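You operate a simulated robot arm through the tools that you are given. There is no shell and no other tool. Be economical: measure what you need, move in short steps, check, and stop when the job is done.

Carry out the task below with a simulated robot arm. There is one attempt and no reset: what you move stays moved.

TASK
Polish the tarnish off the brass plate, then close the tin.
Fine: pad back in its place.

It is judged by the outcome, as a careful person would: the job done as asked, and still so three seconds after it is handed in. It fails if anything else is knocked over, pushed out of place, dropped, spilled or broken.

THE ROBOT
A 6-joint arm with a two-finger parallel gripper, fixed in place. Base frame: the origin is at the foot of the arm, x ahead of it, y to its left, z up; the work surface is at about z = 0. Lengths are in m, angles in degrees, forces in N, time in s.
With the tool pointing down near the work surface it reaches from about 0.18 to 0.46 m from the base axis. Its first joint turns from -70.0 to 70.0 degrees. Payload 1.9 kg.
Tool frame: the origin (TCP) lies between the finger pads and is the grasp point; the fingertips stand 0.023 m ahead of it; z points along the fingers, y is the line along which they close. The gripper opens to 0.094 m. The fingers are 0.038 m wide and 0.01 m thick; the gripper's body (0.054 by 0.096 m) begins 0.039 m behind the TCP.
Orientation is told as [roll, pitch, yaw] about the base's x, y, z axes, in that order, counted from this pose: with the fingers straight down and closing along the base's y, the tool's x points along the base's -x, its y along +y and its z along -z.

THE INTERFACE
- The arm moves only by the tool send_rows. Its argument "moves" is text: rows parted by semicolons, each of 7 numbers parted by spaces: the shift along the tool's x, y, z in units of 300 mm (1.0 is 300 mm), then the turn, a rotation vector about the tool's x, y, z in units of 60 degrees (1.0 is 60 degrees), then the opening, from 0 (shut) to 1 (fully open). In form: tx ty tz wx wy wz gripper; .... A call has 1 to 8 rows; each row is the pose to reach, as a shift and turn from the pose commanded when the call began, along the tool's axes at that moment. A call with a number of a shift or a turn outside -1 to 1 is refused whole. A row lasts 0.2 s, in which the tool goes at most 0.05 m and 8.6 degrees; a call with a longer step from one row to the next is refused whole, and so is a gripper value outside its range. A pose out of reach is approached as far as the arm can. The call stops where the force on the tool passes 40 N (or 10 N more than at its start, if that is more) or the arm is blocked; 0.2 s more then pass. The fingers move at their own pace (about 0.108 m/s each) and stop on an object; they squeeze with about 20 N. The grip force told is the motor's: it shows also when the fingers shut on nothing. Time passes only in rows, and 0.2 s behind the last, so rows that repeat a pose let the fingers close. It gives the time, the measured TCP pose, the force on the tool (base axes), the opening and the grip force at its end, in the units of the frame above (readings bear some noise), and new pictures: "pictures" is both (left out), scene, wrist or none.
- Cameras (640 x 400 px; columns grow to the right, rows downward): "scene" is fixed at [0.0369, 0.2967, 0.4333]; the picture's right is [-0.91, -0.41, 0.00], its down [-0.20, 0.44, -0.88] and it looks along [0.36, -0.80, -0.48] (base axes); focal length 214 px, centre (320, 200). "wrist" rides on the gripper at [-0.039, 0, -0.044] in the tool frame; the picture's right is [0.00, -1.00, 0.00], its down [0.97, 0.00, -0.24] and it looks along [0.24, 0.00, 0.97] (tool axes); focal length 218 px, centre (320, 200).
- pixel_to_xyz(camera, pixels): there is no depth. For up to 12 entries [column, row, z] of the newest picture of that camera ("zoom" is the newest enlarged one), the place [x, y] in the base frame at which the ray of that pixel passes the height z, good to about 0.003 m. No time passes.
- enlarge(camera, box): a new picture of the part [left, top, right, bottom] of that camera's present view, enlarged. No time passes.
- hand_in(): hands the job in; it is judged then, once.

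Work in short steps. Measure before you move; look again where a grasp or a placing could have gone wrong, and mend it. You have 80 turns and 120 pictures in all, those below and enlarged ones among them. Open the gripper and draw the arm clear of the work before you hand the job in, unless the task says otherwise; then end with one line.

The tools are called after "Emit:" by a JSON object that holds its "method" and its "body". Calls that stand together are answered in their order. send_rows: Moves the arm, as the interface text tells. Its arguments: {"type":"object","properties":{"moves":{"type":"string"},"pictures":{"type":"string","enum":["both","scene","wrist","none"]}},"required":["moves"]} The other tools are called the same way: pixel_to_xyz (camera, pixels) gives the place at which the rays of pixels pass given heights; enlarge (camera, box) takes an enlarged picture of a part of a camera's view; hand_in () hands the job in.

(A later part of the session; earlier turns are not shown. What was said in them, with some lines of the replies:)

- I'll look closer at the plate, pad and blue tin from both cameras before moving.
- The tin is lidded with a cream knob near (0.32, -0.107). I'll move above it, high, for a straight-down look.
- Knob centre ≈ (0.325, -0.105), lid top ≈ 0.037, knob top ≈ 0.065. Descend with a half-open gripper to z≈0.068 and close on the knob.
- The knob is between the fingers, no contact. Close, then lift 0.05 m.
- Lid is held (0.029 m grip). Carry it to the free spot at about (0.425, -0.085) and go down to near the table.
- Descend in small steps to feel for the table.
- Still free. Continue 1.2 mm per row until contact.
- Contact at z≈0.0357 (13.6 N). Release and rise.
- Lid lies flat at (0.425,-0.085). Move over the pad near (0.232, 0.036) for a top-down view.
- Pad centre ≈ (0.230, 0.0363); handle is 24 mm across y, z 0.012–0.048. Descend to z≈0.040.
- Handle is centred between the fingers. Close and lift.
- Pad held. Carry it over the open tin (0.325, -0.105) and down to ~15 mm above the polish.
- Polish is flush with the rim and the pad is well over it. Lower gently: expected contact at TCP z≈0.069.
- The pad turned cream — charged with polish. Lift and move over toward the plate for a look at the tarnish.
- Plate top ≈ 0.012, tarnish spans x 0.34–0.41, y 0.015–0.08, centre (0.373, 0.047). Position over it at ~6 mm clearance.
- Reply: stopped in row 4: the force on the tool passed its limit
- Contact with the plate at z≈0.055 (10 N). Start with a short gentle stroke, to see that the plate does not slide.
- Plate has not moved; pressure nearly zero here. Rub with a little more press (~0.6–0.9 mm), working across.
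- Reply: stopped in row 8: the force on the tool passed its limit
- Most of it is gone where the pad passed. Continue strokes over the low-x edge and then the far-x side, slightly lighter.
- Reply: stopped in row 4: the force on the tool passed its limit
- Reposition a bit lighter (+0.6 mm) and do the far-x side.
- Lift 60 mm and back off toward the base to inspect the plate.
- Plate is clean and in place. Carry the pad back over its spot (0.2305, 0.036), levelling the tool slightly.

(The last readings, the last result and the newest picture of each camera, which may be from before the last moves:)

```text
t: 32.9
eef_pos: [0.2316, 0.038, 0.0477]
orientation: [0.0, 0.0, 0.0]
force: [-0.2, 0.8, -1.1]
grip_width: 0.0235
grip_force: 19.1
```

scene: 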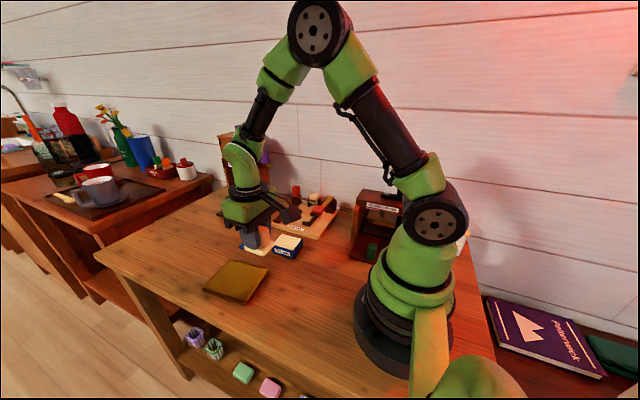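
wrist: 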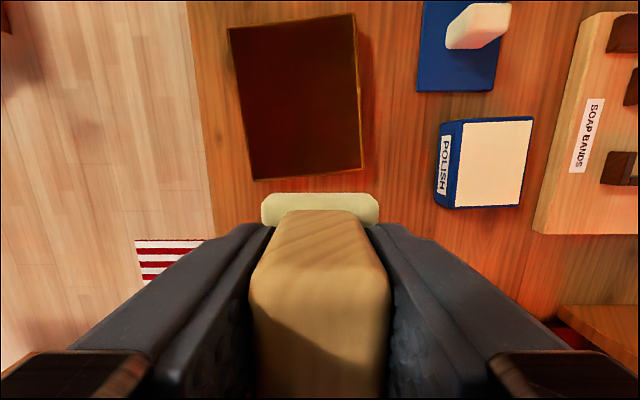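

Emit:
{"method": "send_rows", "body": {"moves": "0.003 -0.004 0.015 0 0 0 0.1; 0.003 -0.004 0.02 0 0 0 0.1; 0.003 -0.004 0.02 0 0 0 0.1"}}

Emit:
{"method": "enlarge", "body": {"camera": "scene", "box": [260, 270, 324, 320]}}

```text
t: 33.7
eef_pos: [0.2317, 0.0346, 0.0422]
orientation: [0.0, 0.2, 0.0]
force: [0.4, 0.2, -0.4]
grip_width: 0.0238
grip_force: 19.6
```

scene: 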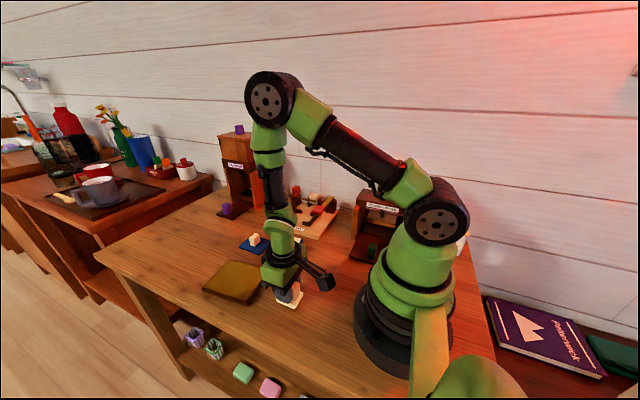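
wrist: 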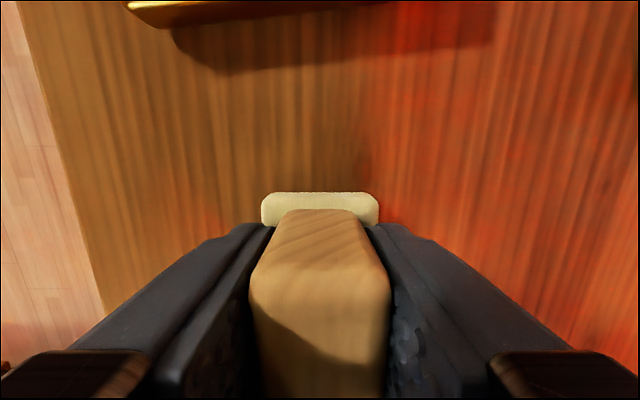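

```text
8.00 times, centred on (292, 295) of scene
```

zoom: 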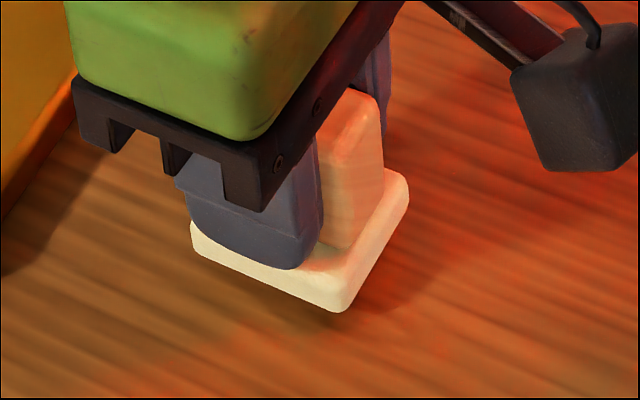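

Position matches the original (corner at zoom (340,313) vs (342,327), still ~3 mm high). Lower gently.

Emit:
{"method": "send_rows", "body": {"moves": "0.003 0.002 0.003 0 0 0 0.1; 0.003 0.002 0.006 0 0 0 0.1; 0.003 0.002 0.008 0 0 0 0.1; 0.003 0.002 0.008 0 0 0 0.1", "pictures": "none"}}

Emit:
{"method": "enlarge", "body": {"camera": "scene", "box": [260, 270, 324, 320]}}

```text
t: 34.7
eef_pos: [0.2286, 0.0364, 0.0399]
orientation: [0.0, 0.2, 0.0]
force: [-0.1, -0.3, -0.4]
grip_width: 0.0237
grip_force: 19.8
```

```text
8.00 times, centred on (292, 295) of scene
```

zoom: 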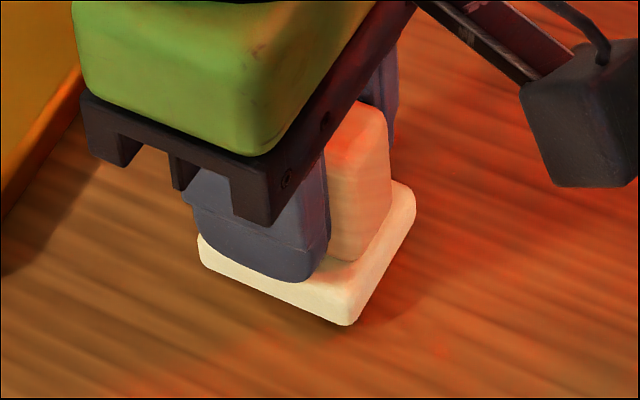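

Emit:
{"method": "send_rows", "body": {"moves": "-0.004 0 0.001 0 0 0 0.1; -0.004 0 0.003 0 0 0 0.1; -0.004 0 0.003 0 0 0 0.1", "pictures": "none"}}

Emit:
{"method": "enlarge", "body": {"camera": "scene", "box": [260, 270, 324, 320]}}

```text
t: 35.5
eef_pos: [0.2303, 0.0384, 0.0392]
orientation: [-0.1, 0.1, 0.0]
force: [0.3, 0.4, -0.1]
grip_width: 0.0237
grip_force: 19.7
```

```text
8.00 times, centred on (292, 295) of scene
```

zoom: 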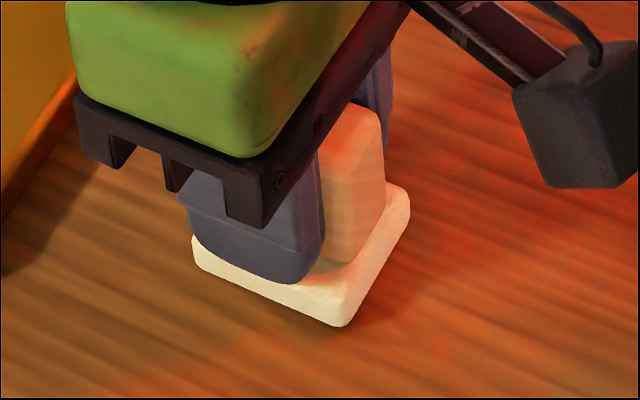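

Matches the original (340,327). One more 0.9 mm feel, then release.

Emit:
{"method": "send_rows", "body": {"moves": "0 0 0.0015 0 0 0 0.1; 0 0 0.003 0 0 0 0.1; 0 0 0.003 0 0 0 0.1", "pictures": "none"}}

```text
t: 36.3
eef_pos: [0.231, 0.0363, 0.0383]
orientation: [0.0, 0.3, 0.0]
force: [0.0, -0.4, -0.4]
grip_width: 0.0236
grip_force: 19.7
```

Emit:
{"method": "send_rows", "body": {"moves": "0 0 0.0015 0 0 0 0.1; 0 0 0.003 0 0 0 0.1; 0 0 0.003 0 0 0 0.1", "pictures": "none"}}

```text
t: 37.1
eef_pos: [0.2309, 0.0365, 0.0362]
orientation: [0.0, 0.2, 0.0]
force: [-4.7, 0.6, 18.4]
grip_width: 0.0234
grip_force: 20.3
```

Contact (18 N). Release and rise.

Emit:
{"method": "send_rows", "body": {"moves": "0 0 -0.002 0 0 0 0.6; 0 0 -0.002 0 0 0 0.6; 0 0 -0.002 0 0 0 0.6; 0 0 -0.1 0 0 0 0.6; 0 0 -0.25 0 0 0 0.6; 0 0 -0.4 0 0 0 0.6; 0 0 -0.49 0 0 0 0.6; 0 0 -0.49 0 0 0 0.6"}}

Emit:
{"method": "enlarge", "body": {"camera": "scene", "box": [260, 270, 324, 320]}}

```text
t: 38.9
eef_pos: [0.229, 0.0368, 0.1864]
orientation: [0.0, 0.2, -0.1]
force: [0.1, -0.7, 0.4]
grip_width: 0.0564
grip_force: 0.0
```

scene: 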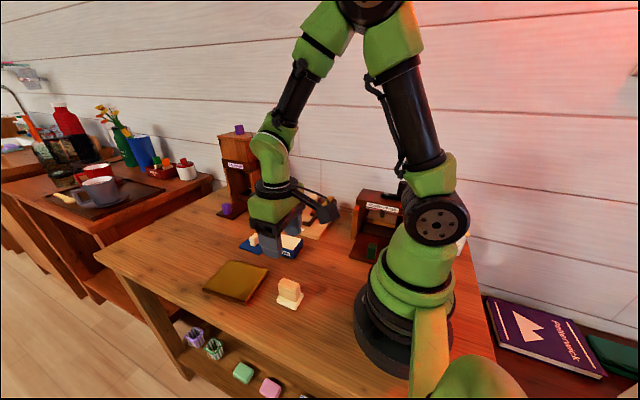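
wrist: 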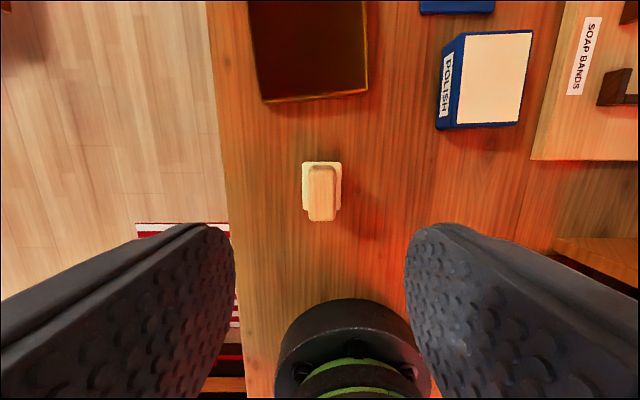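

```text
8.00 times, centred on (292, 295) of scene
```

zoom: 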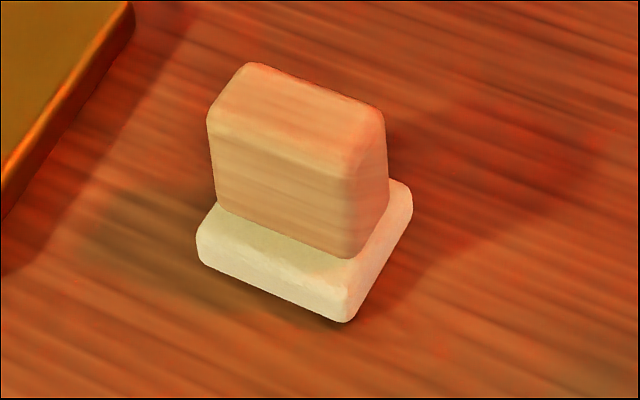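

Pad is back within ~1 mm. Now go above the lid.

Emit:
{"method": "send_rows", "body": {"moves": "-0.109 -0.067 0 0 -0.003 0 0.6; -0.217 -0.134 0 0 -0.003 0 0.6; -0.326 -0.201 0 0 -0.003 0 0.6; -0.435 -0.269 0 0 -0.003 0 0.6; -0.543 -0.336 0 0 -0.003 0 0.6; -0.652 -0.403 0 0 -0.003 0 0.6; -0.652 -0.403 0 0 -0.003 0 0.6", "pictures": "wrist"}}

Emit:
{"method": "pixel_to_xyz", "body": {"camera": "wrist", "pixels": [[303, 183, 0.035], [334, 183, 0.035]]}}

```text
t: 40.5
eef_pos: [0.4266, -0.0853, 0.1843]
orientation: [-0.1, 0.2, 0.0]
force: [0.2, 1.0, 0.8]
grip_width: 0.0565
grip_force: 0.1
```

wrist: 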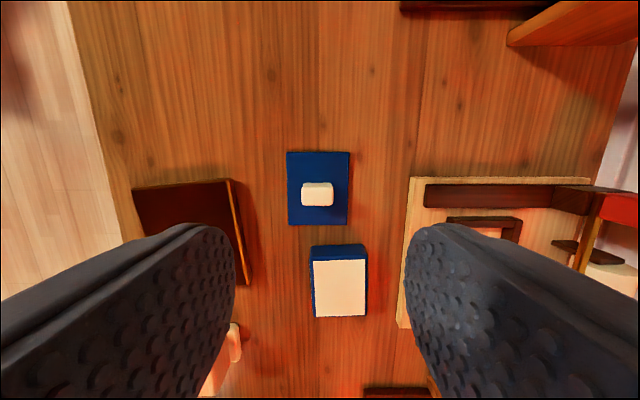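

```text
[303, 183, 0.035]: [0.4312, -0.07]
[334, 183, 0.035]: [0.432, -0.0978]
```

Same view as after releasing, so I'm aligned. Descend to z≈0.0375 and close.

Emit:
{"method": "send_rows", "body": {"moves": "0 0 0.14 0 0 0 0.6; 0 0 0.28 0 0 0 0.6; 0 0 0.39 0 0 0 0.6; 0 0 0.46 0 0 0 0.6; 0 0 0.489 0 0 0 0.6; 0 0 0.489 0 0 0 0.2; 0 0 0.489 0 0 0 0.2; 0 0 0.489 0 0 0 0.2"}}

```text
t: 42.3
eef_pos: [0.4251, -0.0853, 0.0371]
orientation: [0.0, 0.0, 0.1]
force: [-1.1, 0.1, -0.5]
grip_width: 0.029
grip_force: 20.5
```

scene: 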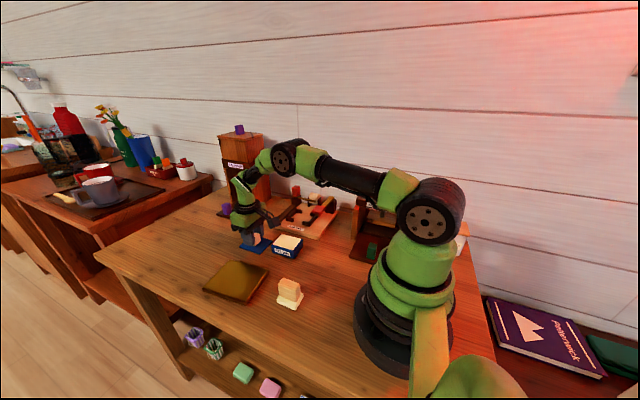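
wrist: 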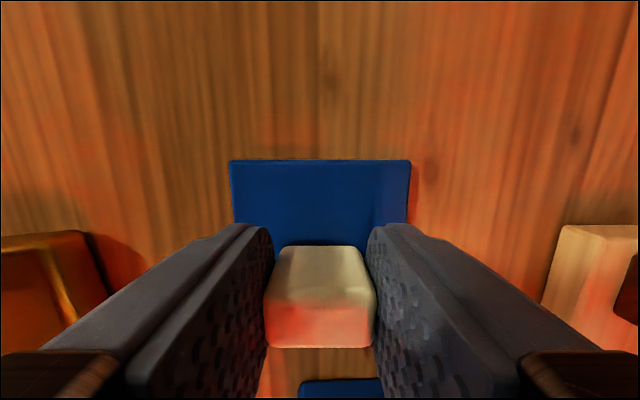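

Lid gripped. Lift it, and measure the open tin in the scene view.

Emit:
{"method": "send_rows", "body": {"moves": "0 0 -0.05 0 0 0 0.2; 0 0 -0.15 0 0 0 0.2; 0 0 -0.23 0 0 0 0.2; 0 0 -0.23 0 0 0 0.2", "pictures": "wrist"}}

Emit:
{"method": "enlarge", "body": {"camera": "scene", "box": [263, 228, 311, 264]}}

```text
t: 43.3
eef_pos: [0.4251, -0.0838, 0.1075]
orientation: [0.0, 0.1, -0.1]
force: [-0.6, 0.3, -0.1]
grip_width: 0.0291
grip_force: 20.1
```

wrist: 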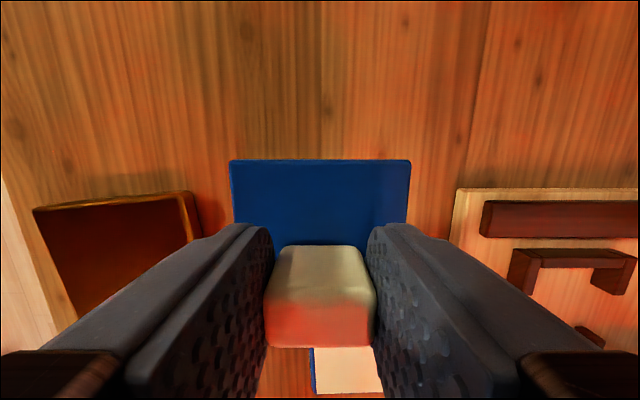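

```text
11.11 times, centred on (287, 246) of scene
```

zoom: 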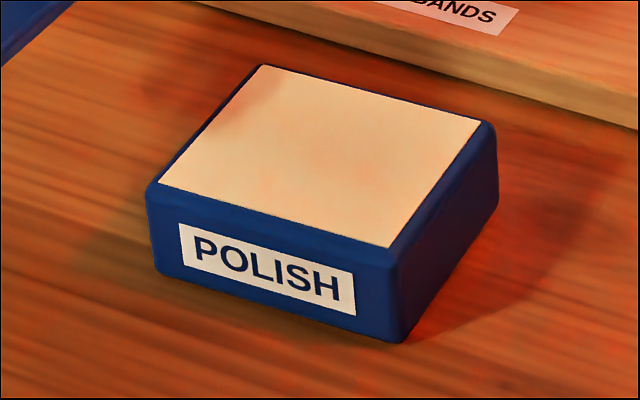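

Emit:
{"method": "pixel_to_xyz", "body": {"camera": "zoom", "pixels": [[260, 66, 0.03], [491, 124, 0.03], [395, 256, 0.03], [148, 186, 0.03], [265, 66, 0.03], [481, 122, 0.03], [389, 247, 0.03], [159, 182, 0.03]]}}

```text
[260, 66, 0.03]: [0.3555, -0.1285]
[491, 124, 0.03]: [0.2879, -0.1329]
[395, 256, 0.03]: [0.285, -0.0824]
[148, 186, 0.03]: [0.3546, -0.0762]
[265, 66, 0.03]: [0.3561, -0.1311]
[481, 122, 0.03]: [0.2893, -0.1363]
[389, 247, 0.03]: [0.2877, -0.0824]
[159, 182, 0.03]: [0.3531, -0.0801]
```

Tin yaw is about +3°. Move the lid back over the tin (TCP 0.327, -0.1055) with +3° yaw, hovering ~8 mm above the rim.

Emit:
{"method": "send_rows", "body": {"moves": "0.11 -0.023 0 0 0 -0.02 0.2; 0.22 -0.046 0 0 0 -0.04 0.2; 0.327 -0.068 0 0 0 -0.05 0.2; 0.327 -0.068 0.06 0 0 -0.05 0.2; 0.327 -0.068 0.107 0 0 -0.05 0.2; 0.327 -0.068 0.107 0 0 -0.05 0.2"}}

Emit:
{"method": "enlarge", "body": {"camera": "scene", "box": [257, 220, 321, 264]}}

```text
t: 44.7
eef_pos: [0.3266, -0.1036, 0.0705]
orientation: [-0.1, 0.0, 3.0]
force: [-0.1, 0.4, -1.0]
grip_width: 0.0294
grip_force: 19.7
```

scene: 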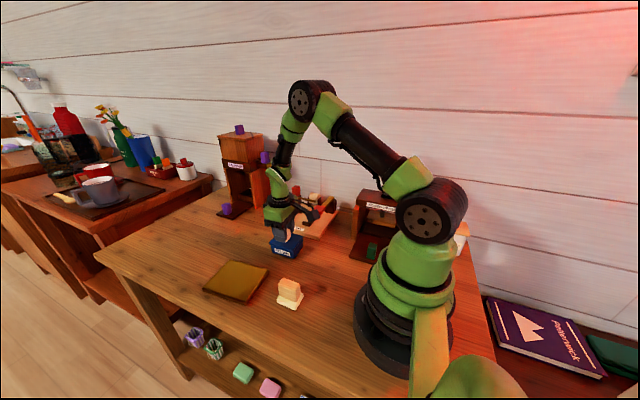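
wrist: 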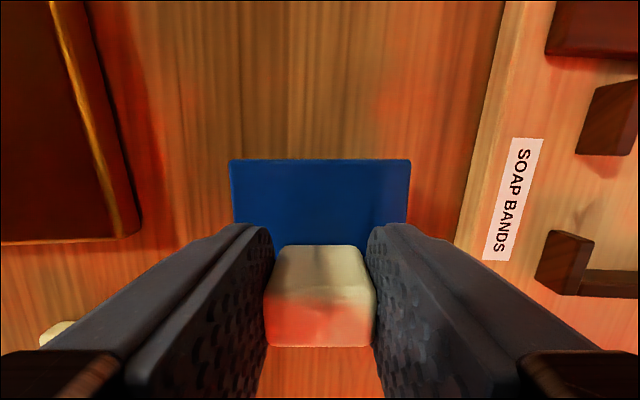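

```text
9.09 times, centred on (289, 242) of scene
```

zoom: 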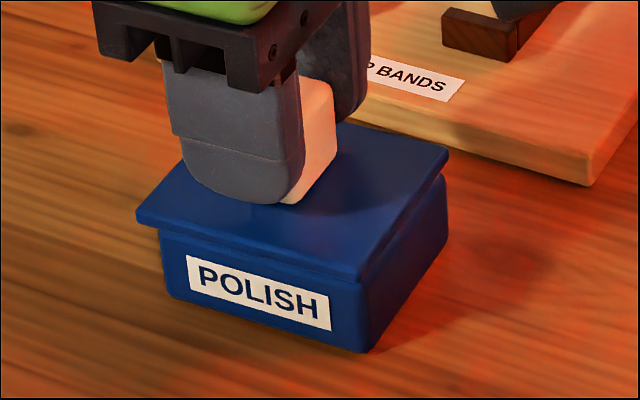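

Compared with the original lid corner pixels, it's ~2 mm too far +y. Shift -y 2 mm and lower gently to contact.

Emit:
{"method": "send_rows", "body": {"moves": "0 -0.0067 0 0 0 0 0.2; 0 -0.0067 0.003 0 0 0 0.2; 0 -0.0067 0.006 0 0 0 0.2; 0 -0.0067 0.009 0 0 0 0.2; 0 -0.0067 0.009 0 0 0 0.2", "pictures": "none"}}

Emit:
{"method": "enlarge", "body": {"camera": "scene", "box": [262, 222, 312, 262]}}

```text
t: 45.9
eef_pos: [0.3278, -0.1064, 0.0697]
orientation: [0.1, 0.0, 3.0]
force: [0.3, 0.8, -0.2]
grip_width: 0.0293
grip_force: 20.0
```

```text
10.00 times, centred on (287, 242) of scene
```

zoom: 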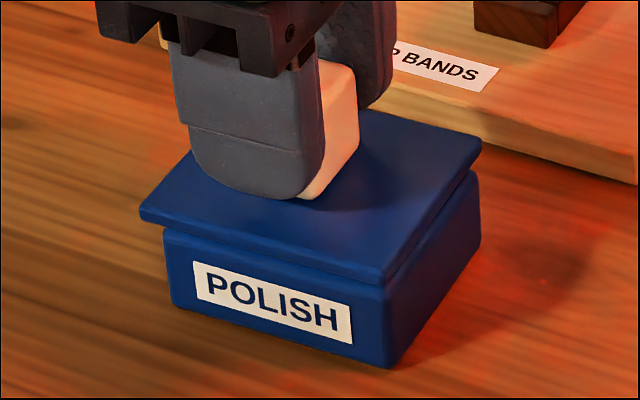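

Shift ~1.5 mm toward −x (lid corners 6 zoom px left of the original) and keep lowering.

Emit:
{"method": "send_rows", "body": {"moves": "0.005 0 0 0 0 0 0.2; 0.005 0 0.003 0 0 0 0.2; 0.005 0 0.006 0 0 0 0.2; 0.005 0 0.006 0 0 0 0.2", "pictures": "none"}}

Emit:
{"method": "enlarge", "body": {"camera": "scene", "box": [262, 222, 312, 262]}}

```text
t: 46.9
eef_pos: [0.3262, -0.1066, 0.0685]
orientation: [-0.1, 0.0, 3.0]
force: [-0.3, 0.1, -1.0]
grip_width: 0.0293
grip_force: 20.8
```

```text
10.00 times, centred on (287, 242) of scene
```

zoom: 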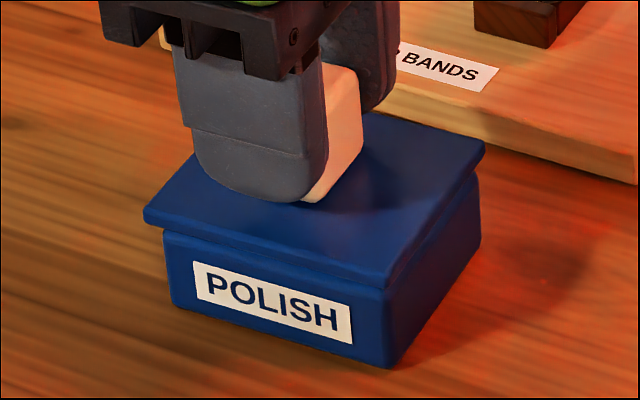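

Nearly matching; ~1 mm high. Lower on until contact.

Emit:
{"method": "send_rows", "body": {"moves": "0.002 0 0.002 0 0 0 0.2; 0.002 0 0.004 0 0 0 0.2; 0.002 0 0.006 0 0 0 0.2; 0.002 0 0.006 0 0 0 0.2", "pictures": "none"}}

Emit:
{"method": "enlarge", "body": {"camera": "scene", "box": [262, 222, 312, 262]}}

```text
t: 47.9
eef_pos: [0.3265, -0.1076, 0.0674]
orientation: [0.0, 0.0, 3.1]
force: [0.8, 0.4, 0.0]
grip_width: 0.0291
grip_force: 19.8
```

```text
10.00 times, centred on (287, 242) of scene
```

zoom: 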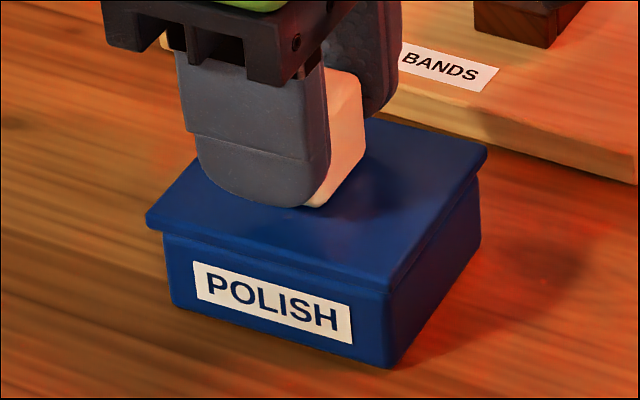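

Matches the original picture. A final small press until contact, then check the force.

Emit:
{"method": "send_rows", "body": {"moves": "0 0 0.002 0 0 0 0.2; 0 0 0.004 0 0 0 0.2; 0 0 0.004 0 0 0 0.2", "pictures": "none"}}

```text
t: 48.7
eef_pos: [0.3266, -0.1068, 0.0671]
orientation: [0.0, -0.1, 3.1]
force: [-6.0, 6.3, 21.3]
grip_width: 0.0293
grip_force: 19.2
```

Firm contact (21 N). Ease, open the gripper and rise.

Emit:
{"method": "send_rows", "body": {"moves": "0 0 -0.003 0 0 0 0.2; 0 0 -0.003 0 0 0 0.6; 0 0 -0.003 0 0 0 0.6; 0 0 -0.003 0 0 0 0.6; 0 0 -0.1 0 0 0 0.6; 0 0 -0.25 0 0 0 0.6; 0 0 -0.4 0 0 0 0.6; 0 0 -0.5 0 0 0 0.6"}}

Emit:
{"method": "enlarge", "body": {"camera": "scene", "box": [262, 222, 312, 262]}}

Emit:
{"method": "enlarge", "body": {"camera": "scene", "box": [190, 180, 350, 320]}}

```text
t: 50.5
eef_pos: [0.3308, -0.1083, 0.2183]
orientation: [0.1, -0.1, 2.9]
force: [0.6, -0.6, 0.4]
grip_width: 0.0563
grip_force: 0.1
```

scene: 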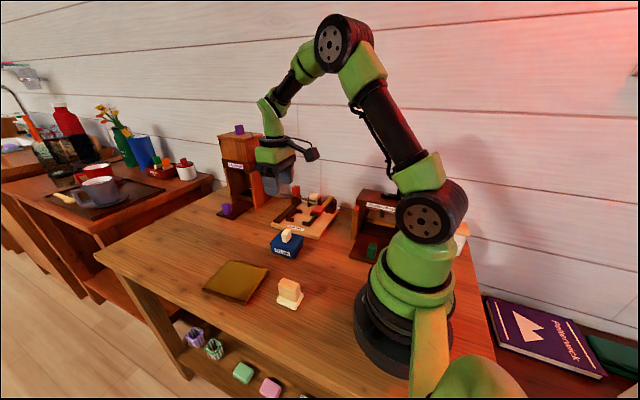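
wrist: 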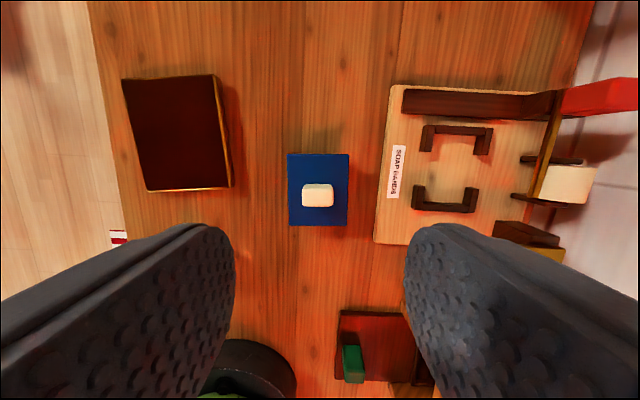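

```text
10.00 times, centred on (287, 242) of scene
```

zoom: 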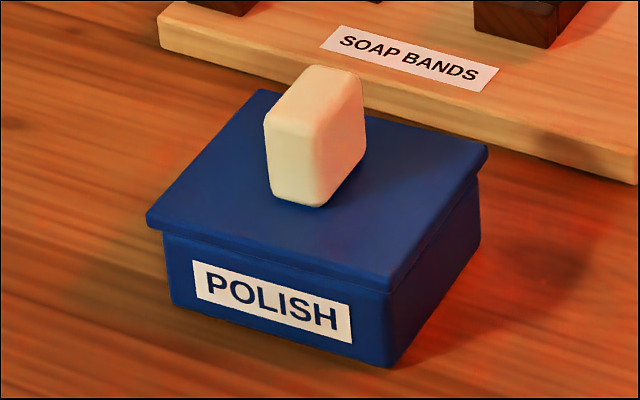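

```text
2.86 times, centred on (270, 250) of scene
```

zoom: 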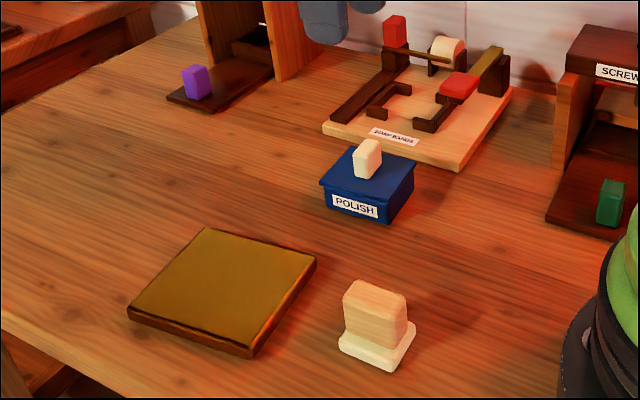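

The tin is closed as it was at first, the plate is clean, the pad is in its place and the arm is clear. Handing in.

Emit:
{"method": "hand_in", "body": {}}

```text
The job is handed in.
```

I polished the tarnish off the brass plate, put the pad back within about 1 mm of where it started, and closed the tin with its lid seated as it was; nothing else was moved.
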